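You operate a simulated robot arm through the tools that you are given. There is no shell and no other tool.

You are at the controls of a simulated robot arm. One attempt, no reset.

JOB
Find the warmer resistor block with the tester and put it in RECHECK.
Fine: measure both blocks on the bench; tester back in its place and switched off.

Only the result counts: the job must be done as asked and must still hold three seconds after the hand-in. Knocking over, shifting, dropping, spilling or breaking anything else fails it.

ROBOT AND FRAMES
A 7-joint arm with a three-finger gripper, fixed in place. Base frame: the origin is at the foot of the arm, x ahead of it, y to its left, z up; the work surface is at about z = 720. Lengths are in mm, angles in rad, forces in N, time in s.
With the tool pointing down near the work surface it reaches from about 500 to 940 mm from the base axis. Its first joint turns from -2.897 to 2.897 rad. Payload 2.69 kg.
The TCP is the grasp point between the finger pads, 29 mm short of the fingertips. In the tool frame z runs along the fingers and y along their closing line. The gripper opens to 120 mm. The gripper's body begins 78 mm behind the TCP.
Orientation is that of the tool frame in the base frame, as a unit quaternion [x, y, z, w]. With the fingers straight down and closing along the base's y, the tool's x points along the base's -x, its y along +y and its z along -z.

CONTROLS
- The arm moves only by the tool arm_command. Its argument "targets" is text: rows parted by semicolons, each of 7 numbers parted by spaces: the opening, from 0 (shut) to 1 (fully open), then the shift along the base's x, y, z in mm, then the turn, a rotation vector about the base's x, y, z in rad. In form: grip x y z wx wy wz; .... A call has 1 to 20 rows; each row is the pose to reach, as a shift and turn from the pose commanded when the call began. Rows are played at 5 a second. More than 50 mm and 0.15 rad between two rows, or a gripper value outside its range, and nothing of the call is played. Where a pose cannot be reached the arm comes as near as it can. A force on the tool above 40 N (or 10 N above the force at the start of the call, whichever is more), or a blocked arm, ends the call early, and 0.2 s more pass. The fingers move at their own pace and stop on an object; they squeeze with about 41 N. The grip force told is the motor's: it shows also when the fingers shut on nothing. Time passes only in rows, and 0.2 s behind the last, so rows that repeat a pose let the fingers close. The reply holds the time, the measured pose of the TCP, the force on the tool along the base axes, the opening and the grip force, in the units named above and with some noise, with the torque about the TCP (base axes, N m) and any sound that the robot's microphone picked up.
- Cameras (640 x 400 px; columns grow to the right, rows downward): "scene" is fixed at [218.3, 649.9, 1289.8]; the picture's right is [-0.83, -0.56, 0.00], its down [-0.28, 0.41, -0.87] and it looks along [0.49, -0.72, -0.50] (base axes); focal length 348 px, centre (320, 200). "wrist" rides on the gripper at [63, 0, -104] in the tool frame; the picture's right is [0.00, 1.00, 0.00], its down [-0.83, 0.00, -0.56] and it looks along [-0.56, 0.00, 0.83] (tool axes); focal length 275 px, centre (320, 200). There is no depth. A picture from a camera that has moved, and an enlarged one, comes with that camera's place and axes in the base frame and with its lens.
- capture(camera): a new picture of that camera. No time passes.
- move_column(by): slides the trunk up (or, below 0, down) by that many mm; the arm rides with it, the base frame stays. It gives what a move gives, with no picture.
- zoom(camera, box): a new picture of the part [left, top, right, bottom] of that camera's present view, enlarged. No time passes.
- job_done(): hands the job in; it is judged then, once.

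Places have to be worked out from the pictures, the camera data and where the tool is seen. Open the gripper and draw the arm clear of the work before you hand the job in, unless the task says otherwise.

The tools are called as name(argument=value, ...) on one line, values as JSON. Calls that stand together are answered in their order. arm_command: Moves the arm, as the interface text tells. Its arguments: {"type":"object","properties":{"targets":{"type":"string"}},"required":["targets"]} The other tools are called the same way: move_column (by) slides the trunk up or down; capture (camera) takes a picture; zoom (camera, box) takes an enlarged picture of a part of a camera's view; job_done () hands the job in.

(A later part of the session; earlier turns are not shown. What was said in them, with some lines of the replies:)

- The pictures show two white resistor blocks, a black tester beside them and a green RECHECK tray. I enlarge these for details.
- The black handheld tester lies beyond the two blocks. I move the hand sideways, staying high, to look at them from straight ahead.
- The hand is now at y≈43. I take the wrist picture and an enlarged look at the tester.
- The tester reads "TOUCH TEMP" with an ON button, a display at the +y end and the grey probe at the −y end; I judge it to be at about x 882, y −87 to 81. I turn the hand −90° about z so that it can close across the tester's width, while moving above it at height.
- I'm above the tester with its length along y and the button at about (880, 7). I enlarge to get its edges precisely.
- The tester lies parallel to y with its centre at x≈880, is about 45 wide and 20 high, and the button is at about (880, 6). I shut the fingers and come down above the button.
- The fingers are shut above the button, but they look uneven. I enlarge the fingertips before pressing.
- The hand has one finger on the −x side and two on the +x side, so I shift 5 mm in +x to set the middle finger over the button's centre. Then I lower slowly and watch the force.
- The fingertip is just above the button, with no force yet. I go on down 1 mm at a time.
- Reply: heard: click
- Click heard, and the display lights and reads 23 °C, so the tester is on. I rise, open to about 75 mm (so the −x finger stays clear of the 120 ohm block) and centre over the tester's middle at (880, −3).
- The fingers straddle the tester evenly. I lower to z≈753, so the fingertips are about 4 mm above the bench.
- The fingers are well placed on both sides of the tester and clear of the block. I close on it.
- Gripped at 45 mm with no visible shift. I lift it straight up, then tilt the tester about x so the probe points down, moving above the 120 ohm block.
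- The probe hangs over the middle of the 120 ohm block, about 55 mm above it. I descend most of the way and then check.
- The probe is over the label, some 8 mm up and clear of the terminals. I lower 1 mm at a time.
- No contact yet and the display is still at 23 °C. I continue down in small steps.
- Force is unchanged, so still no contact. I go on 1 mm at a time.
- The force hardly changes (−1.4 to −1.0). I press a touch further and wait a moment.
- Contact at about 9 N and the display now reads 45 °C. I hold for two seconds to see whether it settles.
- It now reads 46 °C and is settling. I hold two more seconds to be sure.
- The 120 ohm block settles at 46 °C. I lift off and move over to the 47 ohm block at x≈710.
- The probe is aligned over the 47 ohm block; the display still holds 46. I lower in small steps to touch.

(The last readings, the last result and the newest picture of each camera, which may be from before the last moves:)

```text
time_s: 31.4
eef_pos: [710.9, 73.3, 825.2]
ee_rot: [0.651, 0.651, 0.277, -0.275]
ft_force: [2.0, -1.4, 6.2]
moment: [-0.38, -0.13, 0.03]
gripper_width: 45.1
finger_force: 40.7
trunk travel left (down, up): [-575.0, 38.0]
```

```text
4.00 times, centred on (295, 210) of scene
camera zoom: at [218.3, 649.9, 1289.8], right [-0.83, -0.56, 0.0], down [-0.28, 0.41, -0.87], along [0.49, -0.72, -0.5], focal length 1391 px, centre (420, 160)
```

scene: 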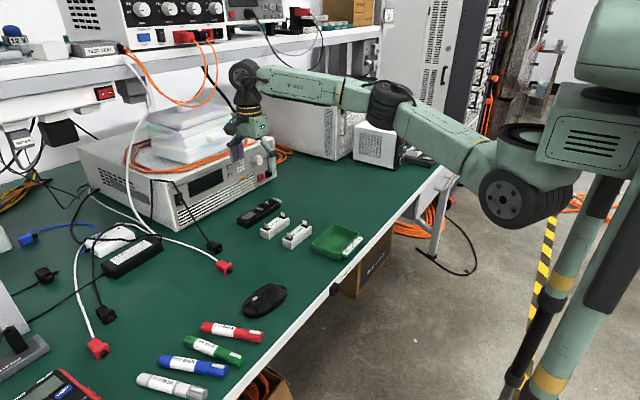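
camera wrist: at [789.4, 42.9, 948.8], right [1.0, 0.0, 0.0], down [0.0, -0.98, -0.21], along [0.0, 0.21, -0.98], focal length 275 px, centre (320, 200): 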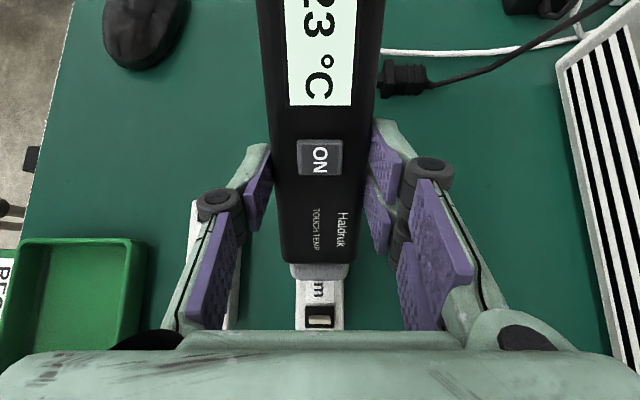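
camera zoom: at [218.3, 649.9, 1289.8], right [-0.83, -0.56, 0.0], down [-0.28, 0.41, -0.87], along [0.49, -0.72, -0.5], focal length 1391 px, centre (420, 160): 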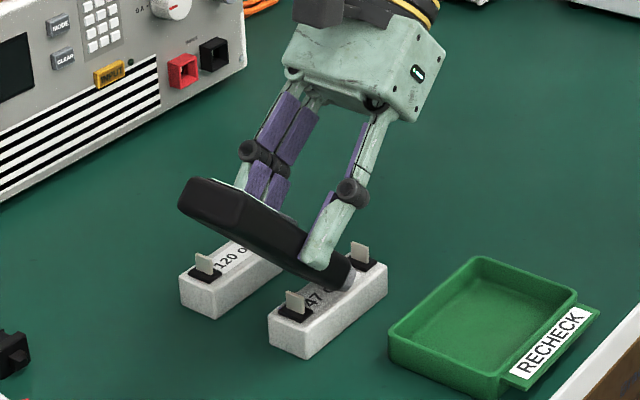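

It reads 29 °C now on the 47 ohm block. I hold to let it settle.

arm_command(targets="0.2 0 0 0 0 0 0; 0.2 0 0 0 0 0 0; 0.2 0 0 0 0 0 0; 0.2 0 0 0 0 0 0; 0.2 0 0 0 0 0 0; 0.2 0 0 0 0 0 0; 0.2 0 0 0 0 0 0; 0.2 0 0 0 0 0 0; 0.2 0 0 0 0 0 0; 0.2 0 0 0 0 0 0; 0.2 0 0 0 0 0 0; 0.2 0 0 0 0 0 0; 0.2 0 0 0 0 0 0; 0.2 0 0 0 0 0 0; 0.2 0 0 0 0 0 0; 0.2 0 0 0 0 0 0; 0.2 0 0 0 0 0 0")

zoom(camera="wrist", box=[240, 0, 400, 120])

```text
time_s: 35.0
eef_pos: [709.5, 72.6, 825.0]
ee_rot: [0.652, 0.651, 0.276, -0.274]
ft_force: [-0.9, 1.9, 10.0]
moment: [-0.32, 0.06, 0.0]
gripper_width: 45.6
finger_force: 41.3
trunk travel left (down, up): [-575.0, 38.0]
```

```text
3.33 times, centred on (320, 60) of wrist
camera zoom: at [709.6, 42.4, 942.7], right [1.0, 0.0, 0.0], down [0.0, -0.98, -0.21], along [0.0, 0.21, -0.98], focal length 918 px, centre (320, 667)
```

zoom: 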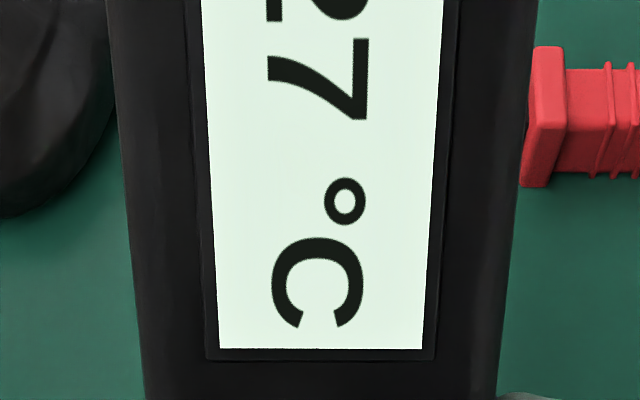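

47 ohm settles at 27 °C, so the 120 ohm block (46 °C) is the warmer one. I lift off and bring the tester back, level, above its place.

arm_command(targets="0.2 0 0 5 0 0 0; 0.2 0 0 20 0 0 0; 0.2 0 0 45 0 0 0; 0.2 0 0 59 0 0 0; 0.2 30 0 59 0 0 0; 0.2 60 0 59 0 0 0; 0.2 85 -6 59 -0.1 0 0; 0.2 105 -18 59 -0.22 0 0; 0.2 122 -31 59 -0.34 0 0; 0.2 138 -44 59 -0.46 0 0; 0.2 152 -57 59 -0.58 0 0; 0.2 163 -68 59 -0.7 0 0; 0.2 170 -77 59 -0.8 0 0; 0.2 170 -77 59 -0.8 0 0; 0.2 170 -77 59 -0.8 0 0")

capture(camera="wrist")

zoom(camera="scene", box=[200, 130, 340, 250])

```text
time_s: 38.2
eef_pos: [880.2, -3.8, 882.5]
ee_rot: [0.707, 0.707, 0.0, 0.0]
ft_force: [0.3, 0.9, -1.9]
moment: [-0.03, 0.0, -0.03]
gripper_width: 45.5
finger_force: 41.6
trunk travel left (down, up): [-575.0, 38.0]
```

```text
taken
camera wrist: at [879.8, 59.1, 987.4], right [1.0, 0.0, 0.0], down [0.0, -0.83, 0.56], along [0.0, -0.56, -0.83], focal length 275 px, centre (320, 200)
```

wrist: 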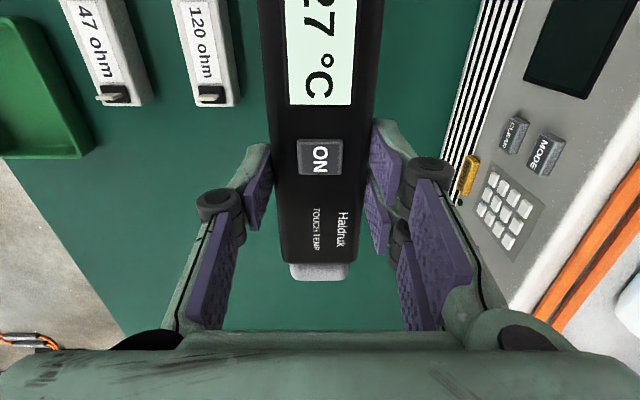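

```text
3.33 times, centred on (270, 190) of scene
camera zoom: at [218.3, 649.9, 1289.8], right [-0.83, -0.56, 0.0], down [-0.28, 0.41, -0.87], along [0.49, -0.72, -0.5], focal length 1159 px, centre (487, 233)
```

zoom: 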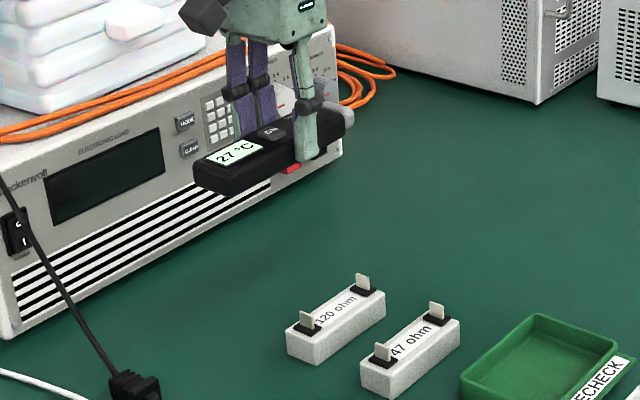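

The tester is level with only a tiny change in the grip, and the scene view confirms 27 °C. I lower it back to its spot, slowly at the end.

arm_command(targets="0.2 0 0 -25 0 0 0; 0.2 0 0 -50 0 0 0; 0.2 0 0 -75 0 0 0; 0.2 0 0 -95 0 0 0; 0.2 0 0 -110 0 0 0; 0.2 0 0 -119 0 0 0; 0.2 0 0 -124 0 0 0; 0.2 0 0 -127 0 0 0; 0.2 0 0 -128.5 0 0 0; 0.2 0 0 -129.5 0 0 0; 0.2 0 0 -129.5 0 0 0")

capture(camera="wrist")

zoom(camera="scene", box=[215, 150, 315, 240])

```text
time_s: 40.6
eef_pos: [879.9, -4.0, 754.3]
ee_rot: [0.707, 0.707, 0.001, 0.0]
ft_force: [0.8, -0.8, 4.4]
moment: [0.43, -0.08, -0.08]
gripper_width: 45.3
finger_force: 41.2
trunk travel left (down, up): [-575.0, 38.0]
```

```text
taken
camera wrist: at [879.5, 59.7, 858.9], right [1.0, 0.0, 0.0], down [0.0, -0.83, 0.56], along [0.0, -0.56, -0.83], focal length 275 px, centre (320, 200)
```

wrist: 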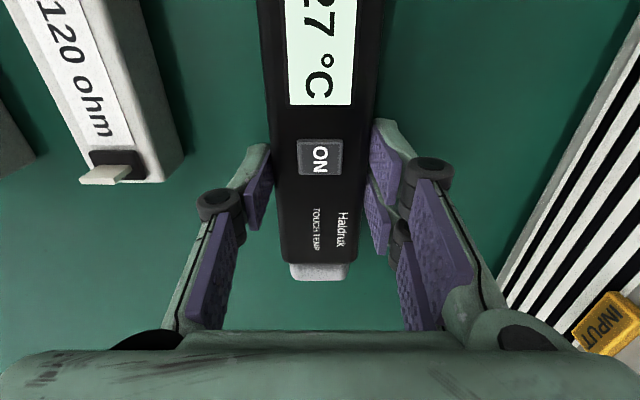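

```text
4.44 times, centred on (265, 195) of scene
camera zoom: at [218.3, 649.9, 1289.8], right [-0.83, -0.56, 0.0], down [-0.28, 0.41, -0.87], along [0.49, -0.72, -0.5], focal length 1545 px, centre (564, 222)
```

zoom: 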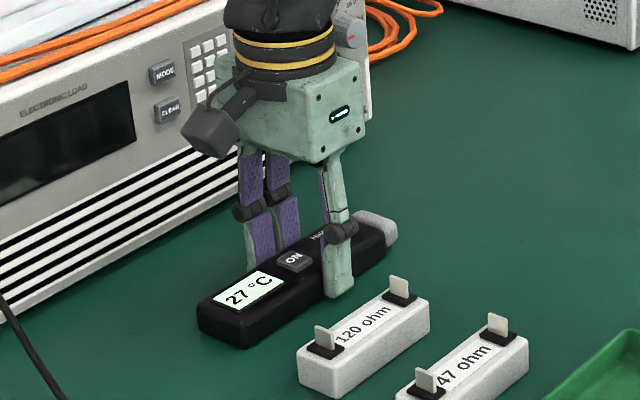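

The tester touches the bench at the same place as before. I open to release it and then rise.

arm_command(targets="0.4 0 0 0 0 0 0; 0.5 0 0 0 0 0 0; 0.62 0 0 0 0 0 0; 0.62 0 0 0 0 0 0; 0.62 0 0 0 0 0 0; 0.62 0 0 10 0 0 0; 0.62 0 0 25 0 0 0; 0.62 0 0 45 0 0 0; 0.62 0 0 64 0 0 0; 0.62 0 0 64 0 0 0")

capture(camera="wrist")

zoom(camera="scene", box=[215, 150, 315, 240])

```text
time_s: 42.8
eef_pos: [880.5, -2.3, 818.9]
ee_rot: [0.707, 0.707, 0.001, 0.0]
ft_force: [-0.6, -0.4, -0.2]
moment: [0.0, 0.0, -0.02]
gripper_width: 74.6
finger_force: 0.1
trunk travel left (down, up): [-575.0, 38.0]
```

```text
taken
camera wrist: at [879.3, 60.3, 922.1], right [1.0, 0.0, 0.0], down [0.0, -0.83, 0.56], along [0.0, -0.56, -0.83], focal length 275 px, centre (320, 200)
```

wrist: 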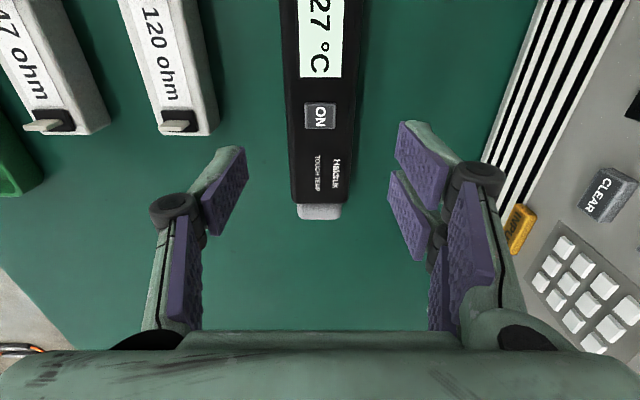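

```text
4.44 times, centred on (265, 195) of scene
camera zoom: at [218.3, 649.9, 1289.8], right [-0.83, -0.56, 0.0], down [-0.28, 0.41, -0.87], along [0.49, -0.72, -0.5], focal length 1545 px, centre (564, 222)
```

zoom: 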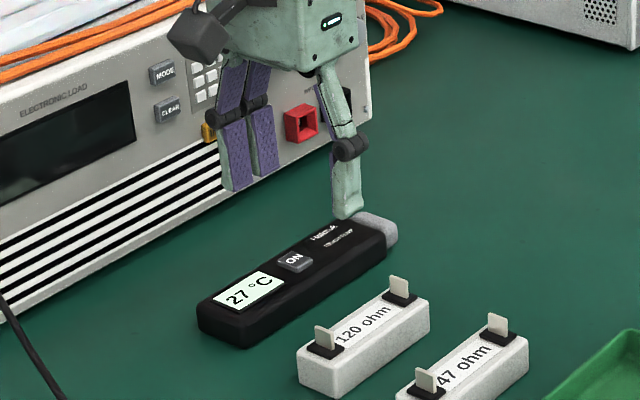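

The tester is back exactly where it was. I shut the fingers, move over the button at the earlier pressing point (885, 7.4) and come close.

arm_command(targets="0 0 0 0 0 0 0; 0 3 5 0 0 0 0; 0 5 10.4 0 0 0 0; 0 5 10.4 -10 0 0 0; 0 5 10.4 -20 0 0 0; 0 5 10.4 -30 0 0 0; 0 5 10.4 -36 0 0 0; 0 5 10.4 -40 0 0 0; 0 5 10.4 -40 0 0 0")

zoom(camera="scene", box=[235, 170, 305, 230])

```text
time_s: 44.8
eef_pos: [884.4, 7.1, 776.7]
ee_rot: [0.707, 0.707, -0.001, 0.0]
ft_force: [0.1, 0.1, 0.6]
moment: [0.01, -0.01, -0.02]
gripper_width: 0.0
finger_force: 28.3
trunk travel left (down, up): [-575.0, 38.0]
```

```text
6.67 times, centred on (270, 200) of scene
camera zoom: at [218.3, 649.9, 1289.8], right [-0.83, -0.56, 0.0], down [-0.28, 0.41, -0.87], along [0.49, -0.72, -0.5], focal length 2318 px, centre (653, 200)
```

zoom: 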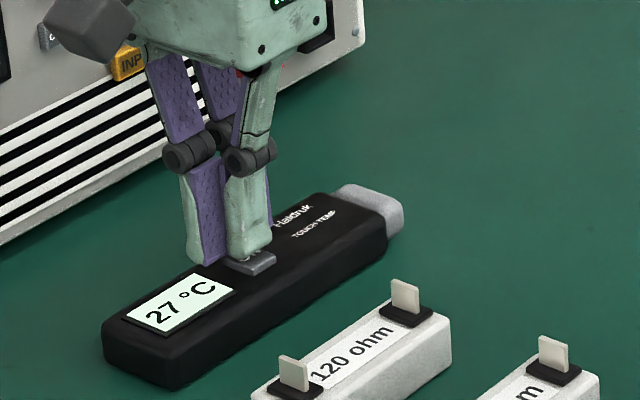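

The fingertip is again just above the button. I press down in 1 mm steps as before.

arm_command(targets="0 0 0 -1.5 0 0 0; 0 0 0 -2.5 0 0 0; 0 0 0 -3.5 0 0 0; 0 0 0 -4.5 0 0 0; 0 0 0 -5.5 0 0 0; 0 0 0 -5.5 0 0 0")

zoom(camera="scene", box=[235, 170, 305, 230])

```text
time_s: 46.2
eef_pos: [884.8, 6.6, 772.2]
ee_rot: [0.707, 0.707, 0.0, 0.001]
ft_force: [0.8, 0.9, 2.0]
moment: [0.02, -0.02, 0.02]
gripper_width: 6.1
finger_force: 28.6
trunk travel left (down, up): [-575.0, 38.0]
heard: click
```

```text
6.67 times, centred on (270, 200) of scene
camera zoom: at [218.3, 649.9, 1289.8], right [-0.83, -0.56, 0.0], down [-0.28, 0.41, -0.87], along [0.49, -0.72, -0.5], focal length 2318 px, centre (653, 200)
```

zoom: 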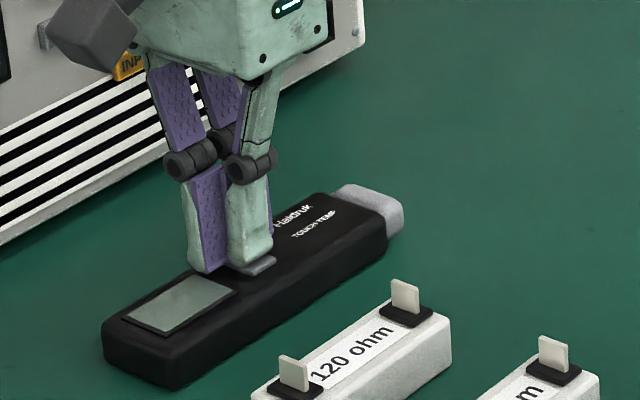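

Click heard and the display is dark, so the tester is off and in its place. I rise and move above the 120 ohm block at about (789, 39), opening to 62 mm.

arm_command(targets="0 0 0 10 0 0 0; 0 0 0 30 0 0 0; 0 0 0 60 0 0 0; 0.52 -20 8 80 0 0 0; 0.52 -45 16 80 0 0 0; 0.52 -70 24 80 0 0 0; 0.52 -95.8 31.2 80 0 0 0; 0.52 -95.8 31.2 80 0 0 0; 0.52 -95.8 31.2 80 0 0 0")

capture(camera="wrist")

zoom(camera="scene", box=[215, 150, 375, 260])

```text
time_s: 48.2
eef_pos: [787.9, 35.5, 852.1]
ee_rot: [0.707, 0.707, 0.001, 0.0]
ft_force: [0.3, -0.6, -0.4]
moment: [0.04, 0.01, -0.02]
gripper_width: 62.3
finger_force: 0.0
trunk travel left (down, up): [-575.0, 38.0]
```

```text
taken
camera wrist: at [788.1, 99.3, 956.1], right [1.0, 0.0, 0.0], down [0.0, -0.83, 0.56], along [0.0, -0.56, -0.83], focal length 275 px, centre (320, 200)
```

wrist: 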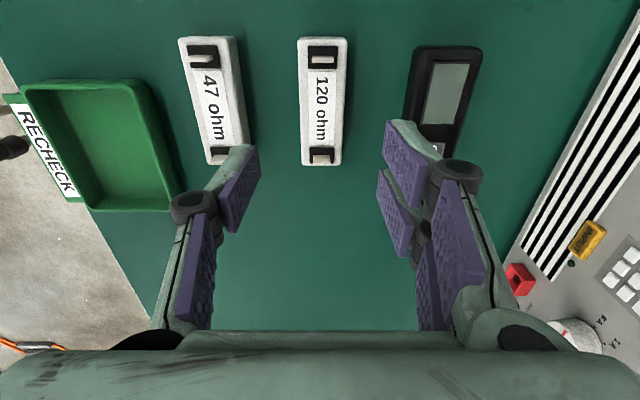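

```text
3.64 times, centred on (295, 205) of scene
camera zoom: at [218.3, 649.9, 1289.8], right [-0.83, -0.56, 0.0], down [-0.28, 0.41, -0.87], along [0.49, -0.72, -0.5], focal length 1264 px, centre (411, 182)
```

zoom: 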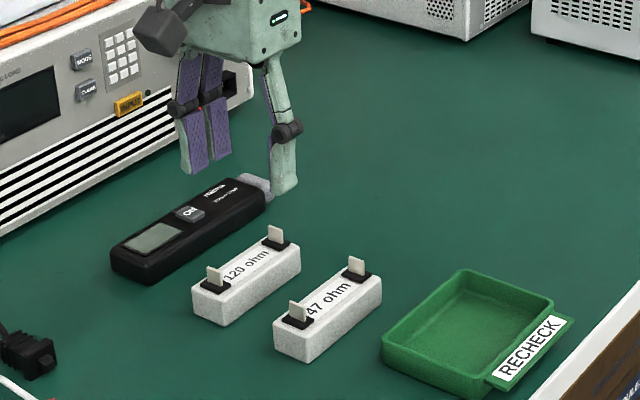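

The block spans y −8 to 87 at x≈789.5. I take an enlarged look at the tray to measure its inside before picking up.

zoom(camera="wrist", box=[0, 60, 200, 220])

zoom(camera="scene", box=[300, 215, 370, 265])

```text
2.50 times, centred on (100, 140) of wrist
camera zoom: at [788.1, 99.3, 956.1], right [1.0, 0.0, 0.0], down [0.0, -0.83, 0.56], along [0.0, -0.56, -0.83], focal length 688 px, centre (870, 350)
```

zoom: 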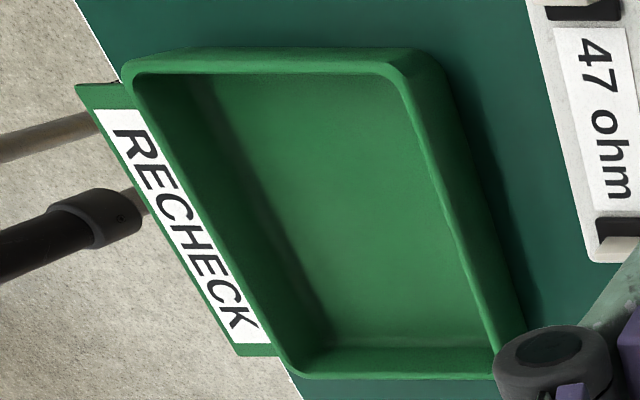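

```text
8.00 times, centred on (335, 240) of scene
camera zoom: at [218.3, 649.9, 1289.8], right [-0.83, -0.56, 0.0], down [-0.28, 0.41, -0.87], along [0.49, -0.72, -0.5], focal length 2781 px, centre (200, -120)
```

zoom: 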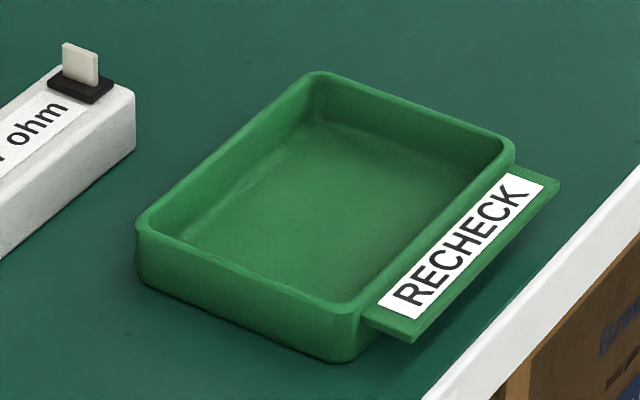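

The tray's inside is about x 570–648, y −53 to 53, rim at z≈742, so the 95 × 33 block fits lengthwise along y. I lower over the 120 ohm block to grip height.

arm_command(targets="0.52 0.8 1 -20 0 0 0; 0.52 0.8 1 -40 0 0 0; 0.52 0.8 1 -60 0 0 0; 0.52 0.8 1 -75 0 0 0; 0.52 0.8 1 -87 0 0 0; 0.52 0.8 1 -94 0 0 0; 0.52 0.8 1 -98 0 0 0; 0.52 0.8 1 -98 0 0 0")

capture(camera="wrist")

zoom(camera="scene", box=[225, 160, 345, 250])

```text
time_s: 50.0
eef_pos: [789.7, 39.1, 753.8]
ee_rot: [0.707, 0.707, -0.001, 0.0]
ft_force: [0.4, 0.3, 0.1]
moment: [0.03, 0.0, 0.03]
gripper_width: 62.7
finger_force: 0.0
trunk travel left (down, up): [-575.0, 38.0]
```

```text
taken
camera wrist: at [789.4, 101.8, 858.4], right [1.0, 0.0, 0.0], down [0.0, -0.83, 0.56], along [0.0, -0.56, -0.83], focal length 275 px, centre (320, 200)
```

wrist: 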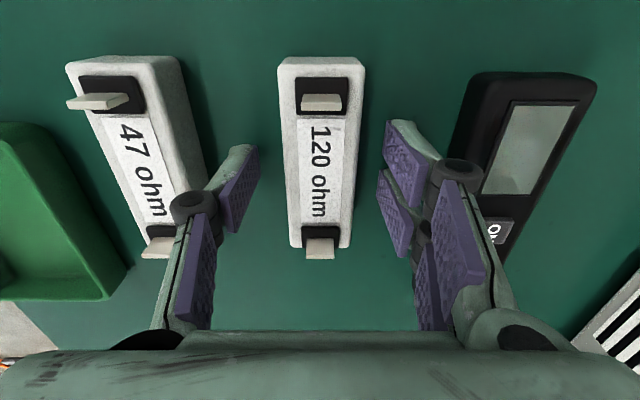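

```text
4.44 times, centred on (285, 205) of scene
camera zoom: at [218.3, 649.9, 1289.8], right [-0.83, -0.56, 0.0], down [-0.28, 0.41, -0.87], along [0.49, -0.72, -0.5], focal length 1545 px, centre (476, 178)
```

zoom: 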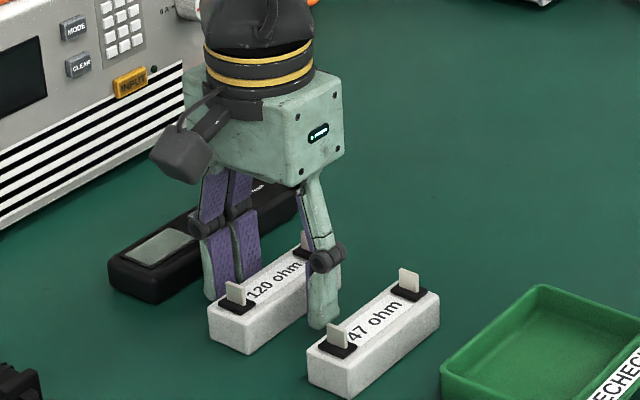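

The fingers straddle the 120 ohm block's middle, clear of the other block and the tester. I close.

arm_command(targets="0.4 0 0 0 0 0 0; 0.3 0 0 0 0 0 0; 0.2 0 0 0 0 0 0; 0.1 0 0 0 0 0 0; 0.1 0 0 0 0 0 0; 0.1 0 0 0 0 0 0")

capture(camera="wrist")

```text
time_s: 51.4
eef_pos: [789.8, 39.4, 754.9]
ee_rot: [0.707, 0.707, 0.001, 0.0]
ft_force: [0.8, 0.6, 1.0]
moment: [0.03, -0.02, 0.01]
gripper_width: 33.5
finger_force: 40.3
trunk travel left (down, up): [-575.0, 38.0]
```

```text
taken
camera wrist: at [789.5, 101.7, 858.7], right [1.0, 0.0, 0.0], down [0.0, -0.83, 0.56], along [0.0, -0.56, -0.83], focal length 275 px, centre (320, 200)
```

wrist: 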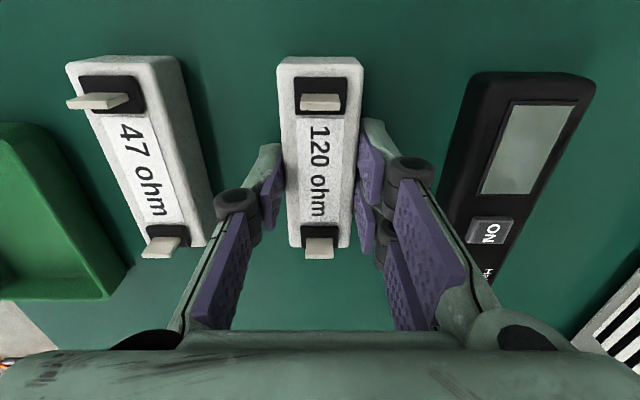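

Gripped at 33.5 mm. I lift the block and carry it high over the 47 ohm block to above the tray centre (609, 0).

arm_command(targets="0.1 0 0 5 0 0 0; 0.1 0 0 20 0 0 0; 0.1 0 0 45 0 0 0; 0.1 0 0 75 0 0 0; 0.1 0 0 100 0 0 0; 0.1 -30 -7 100 0 0 0; 0.1 -65 -15 100 0 0 0; 0.1 -100 -23 100 0 0 0; 0.1 -135 -31 100 0 0 0; 0.1 -165 -37 100 0 0 0; 0.1 -181 -40.6 100 0 0 0; 0.1 -181 -40.6 100 0 0 0; 0.1 -181 -40.6 100 0 0 0")

capture(camera="wrist")

zoom(camera="scene", box=[265, 160, 405, 270])

```text
time_s: 54.2
eef_pos: [607.9, -0.7, 854.5]
ee_rot: [0.708, 0.706, 0.0, 0.0]
ft_force: [0.8, 0.8, -1.7]
moment: [-0.04, 0.01, 0.02]
gripper_width: 33.3
finger_force: 41.4
trunk travel left (down, up): [-575.0, 38.0]
```

```text
taken
camera wrist: at [608.5, 62.4, 957.4], right [1.0, 0.0, 0.0], down [0.0, -0.83, 0.56], along [0.0, -0.56, -0.83], focal length 275 px, centre (320, 200)
```

wrist: 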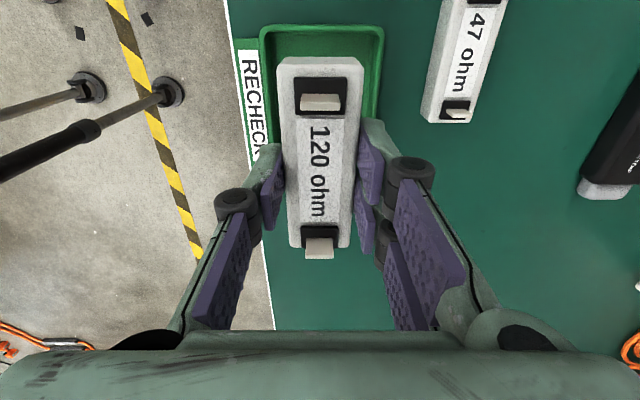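

```text
3.64 times, centred on (335, 215) of scene
camera zoom: at [218.3, 649.9, 1289.8], right [-0.83, -0.56, 0.0], down [-0.28, 0.41, -0.87], along [0.49, -0.72, -0.5], focal length 1264 px, centre (266, 146)
```

zoom: 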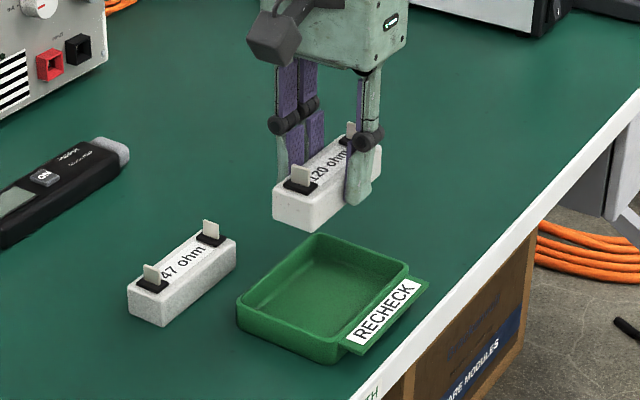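

The block hangs centred over the tray with about 6 mm to spare at each end. I nudge 1 mm toward −y and descend to just inside.

arm_command(targets="0.1 0.3 -1 -20 0 0 0; 0.1 0.3 -1.3 -40 0 0 0; 0.1 0.3 -1.3 -58 0 0 0; 0.1 0.3 -1.3 -68 0 0 0; 0.1 0.3 -1.3 -74 0 0 0; 0.1 0.3 -1.3 -74 0 0 0")

capture(camera="wrist")

zoom(camera="scene", box=[295, 190, 385, 270])

```text
time_s: 55.6
eef_pos: [609.3, -2.5, 779.8]
ee_rot: [0.707, 0.707, 0.0, 0.0]
ft_force: [-0.2, -0.2, -0.6]
moment: [-0.02, -0.02, -0.03]
gripper_width: 33.6
finger_force: 40.8
trunk travel left (down, up): [-575.0, 38.0]
```

```text
taken
camera wrist: at [609.9, 60.2, 883.4], right [1.0, 0.0, 0.0], down [0.0, -0.83, 0.56], along [0.0, -0.56, -0.83], focal length 275 px, centre (320, 200)
```

wrist: 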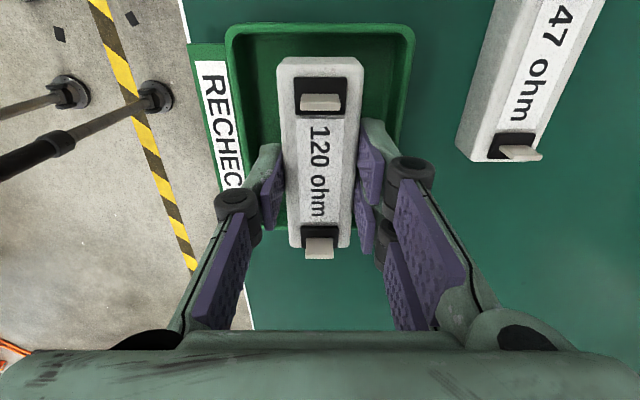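

```text
5.00 times, centred on (340, 230) of scene
camera zoom: at [218.3, 649.9, 1289.8], right [-0.83, -0.56, 0.0], down [-0.28, 0.41, -0.87], along [0.49, -0.72, -0.5], focal length 1738 px, centre (220, 50)
```

zoom: 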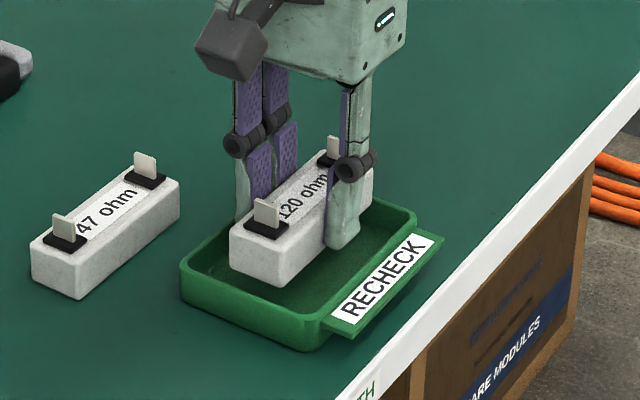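

Clearances look even (about 5 mm at both ends). I lower the last part slowly until the block touches the tray floor.

arm_command(targets="0.1 0 0 -8 0 0 0; 0.1 0 0 -14 0 0 0; 0.1 0 0 -18 0 0 0; 0.1 0 0 -20 0 0 0; 0.1 0 0 -21 0 0 0; 0.1 0 0 -22 0 0 0; 0.1 0 0 -22 0 0 0")

zoom(camera="scene", box=[295, 190, 385, 270])

capture(camera="wrist")

```text
time_s: 57.2
eef_pos: [608.7, -1.7, 758.4]
ee_rot: [0.707, 0.707, 0.001, 0.001]
ft_force: [0.4, 0.3, 2.8]
moment: [-0.01, 0.07, -0.01]
gripper_width: 33.3
finger_force: 41.2
trunk travel left (down, up): [-575.0, 38.0]
```

```text
5.00 times, centred on (340, 230) of scene
camera zoom: at [218.3, 649.9, 1289.8], right [-0.83, -0.56, 0.0], down [-0.28, 0.41, -0.87], along [0.49, -0.72, -0.5], focal length 1738 px, centre (220, 50)
```

zoom: 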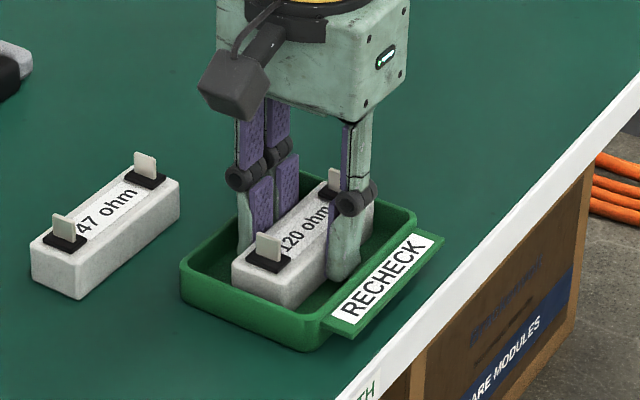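

```text
taken
camera wrist: at [608.6, 59.9, 862.7], right [1.0, 0.0, 0.0], down [0.0, -0.83, 0.56], along [0.0, -0.56, -0.83], focal length 275 px, centre (320, 200)
```

wrist: 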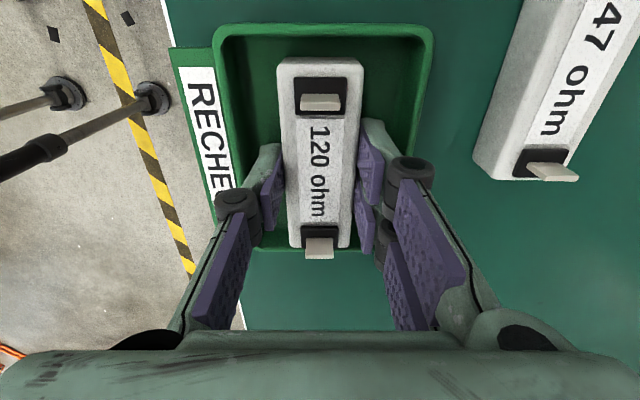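

The block rests on the tray floor (about 4 N). I open just enough to let go inside the tray, then rise straight up.

arm_command(targets="0.32 0 0 0 0 0 0; 0.37 0 0 0 0 0 0; 0.38 0 0 0 0 0 0; 0.38 0 0 0 0 0 0; 0.38 0 0 8 0 0 0; 0.38 0 0 20 0 0 0; 0.38 0 0 40 0 0 0; 0.38 0 0 70 0 0 0; 0.38 0 0 110 0 0 0; 0.38 0 0 150 0 0 0; 0.38 0 0 180 0 0 0; 0.6 0 0 180 0 0 0; 0.6 0 0 180 0 0 0")

capture(camera="wrist")

capture(camera="scene")

zoom(camera="scene", box=[215, 170, 385, 270])

```text
time_s: 60.0
eef_pos: [608.5, -6.2, 938.8]
ee_rot: [0.707, 0.708, 0.0, 0.0]
ft_force: [0.5, -0.2, -0.4]
moment: [-0.02, -0.01, 0.0]
gripper_width: 71.8
finger_force: 0.1
trunk travel left (down, up): [-575.0, 38.0]
```

```text
taken
camera wrist: at [607.3, 57.0, 1042.1], right [1.0, 0.0, 0.0], down [0.0, -0.83, 0.56], along [0.0, -0.56, -0.83], focal length 275 px, centre (320, 200)
```

wrist: 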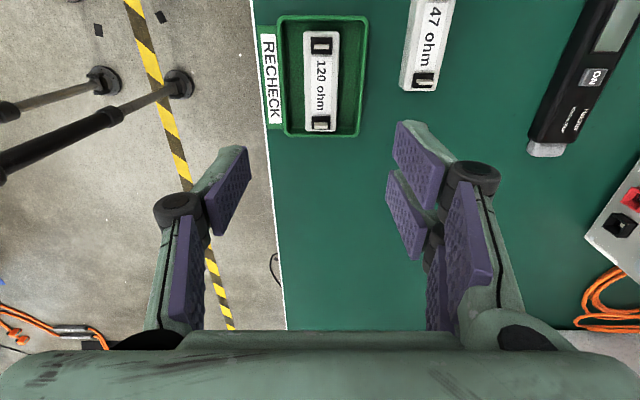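

```text
taken
```

scene: 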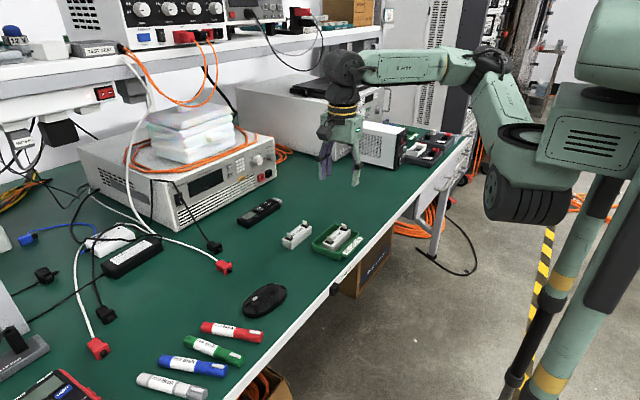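

```text
3.76 times, centred on (300, 220) of scene
camera zoom: at [218.3, 649.9, 1289.8], right [-0.83, -0.56, 0.0], down [-0.28, 0.41, -0.87], along [0.49, -0.72, -0.5], focal length 1309 px, centre (395, 125)
```

zoom: 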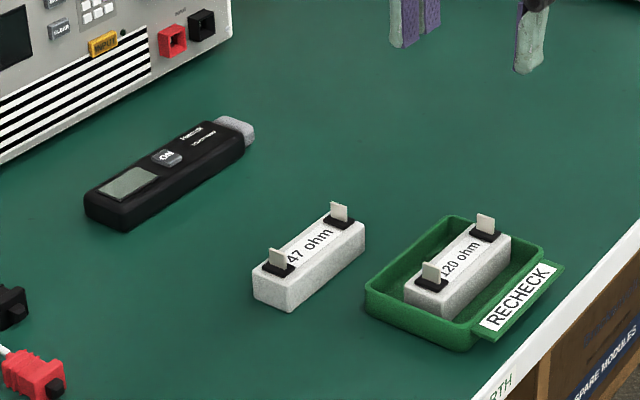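

The 120 ohm block, which read 46 °C against 27 °C for the 47 ohm block, lies in RECHECK. The tester is off and in its place, the 47 ohm block hasn't moved, and the open gripper is well clear. I hand the job in.

job_done()

```text
The job is handed in.
```

I measured both blocks on the bench. The 120 ohm block is the warmer one, and it is now in RECHECK.

| Block | Settled reading |
|---|---|
| 120 ohm | 46 °C |
| 47 ohm | 27 °C |

The tester is back in its place and switched off, with its display dark. The 47 ohm block stayed where it was. In the last pictures nothing else looked moved or knocked over. The gripper is open and clear of the work. The job is handed in, but the reply gave no verdict.
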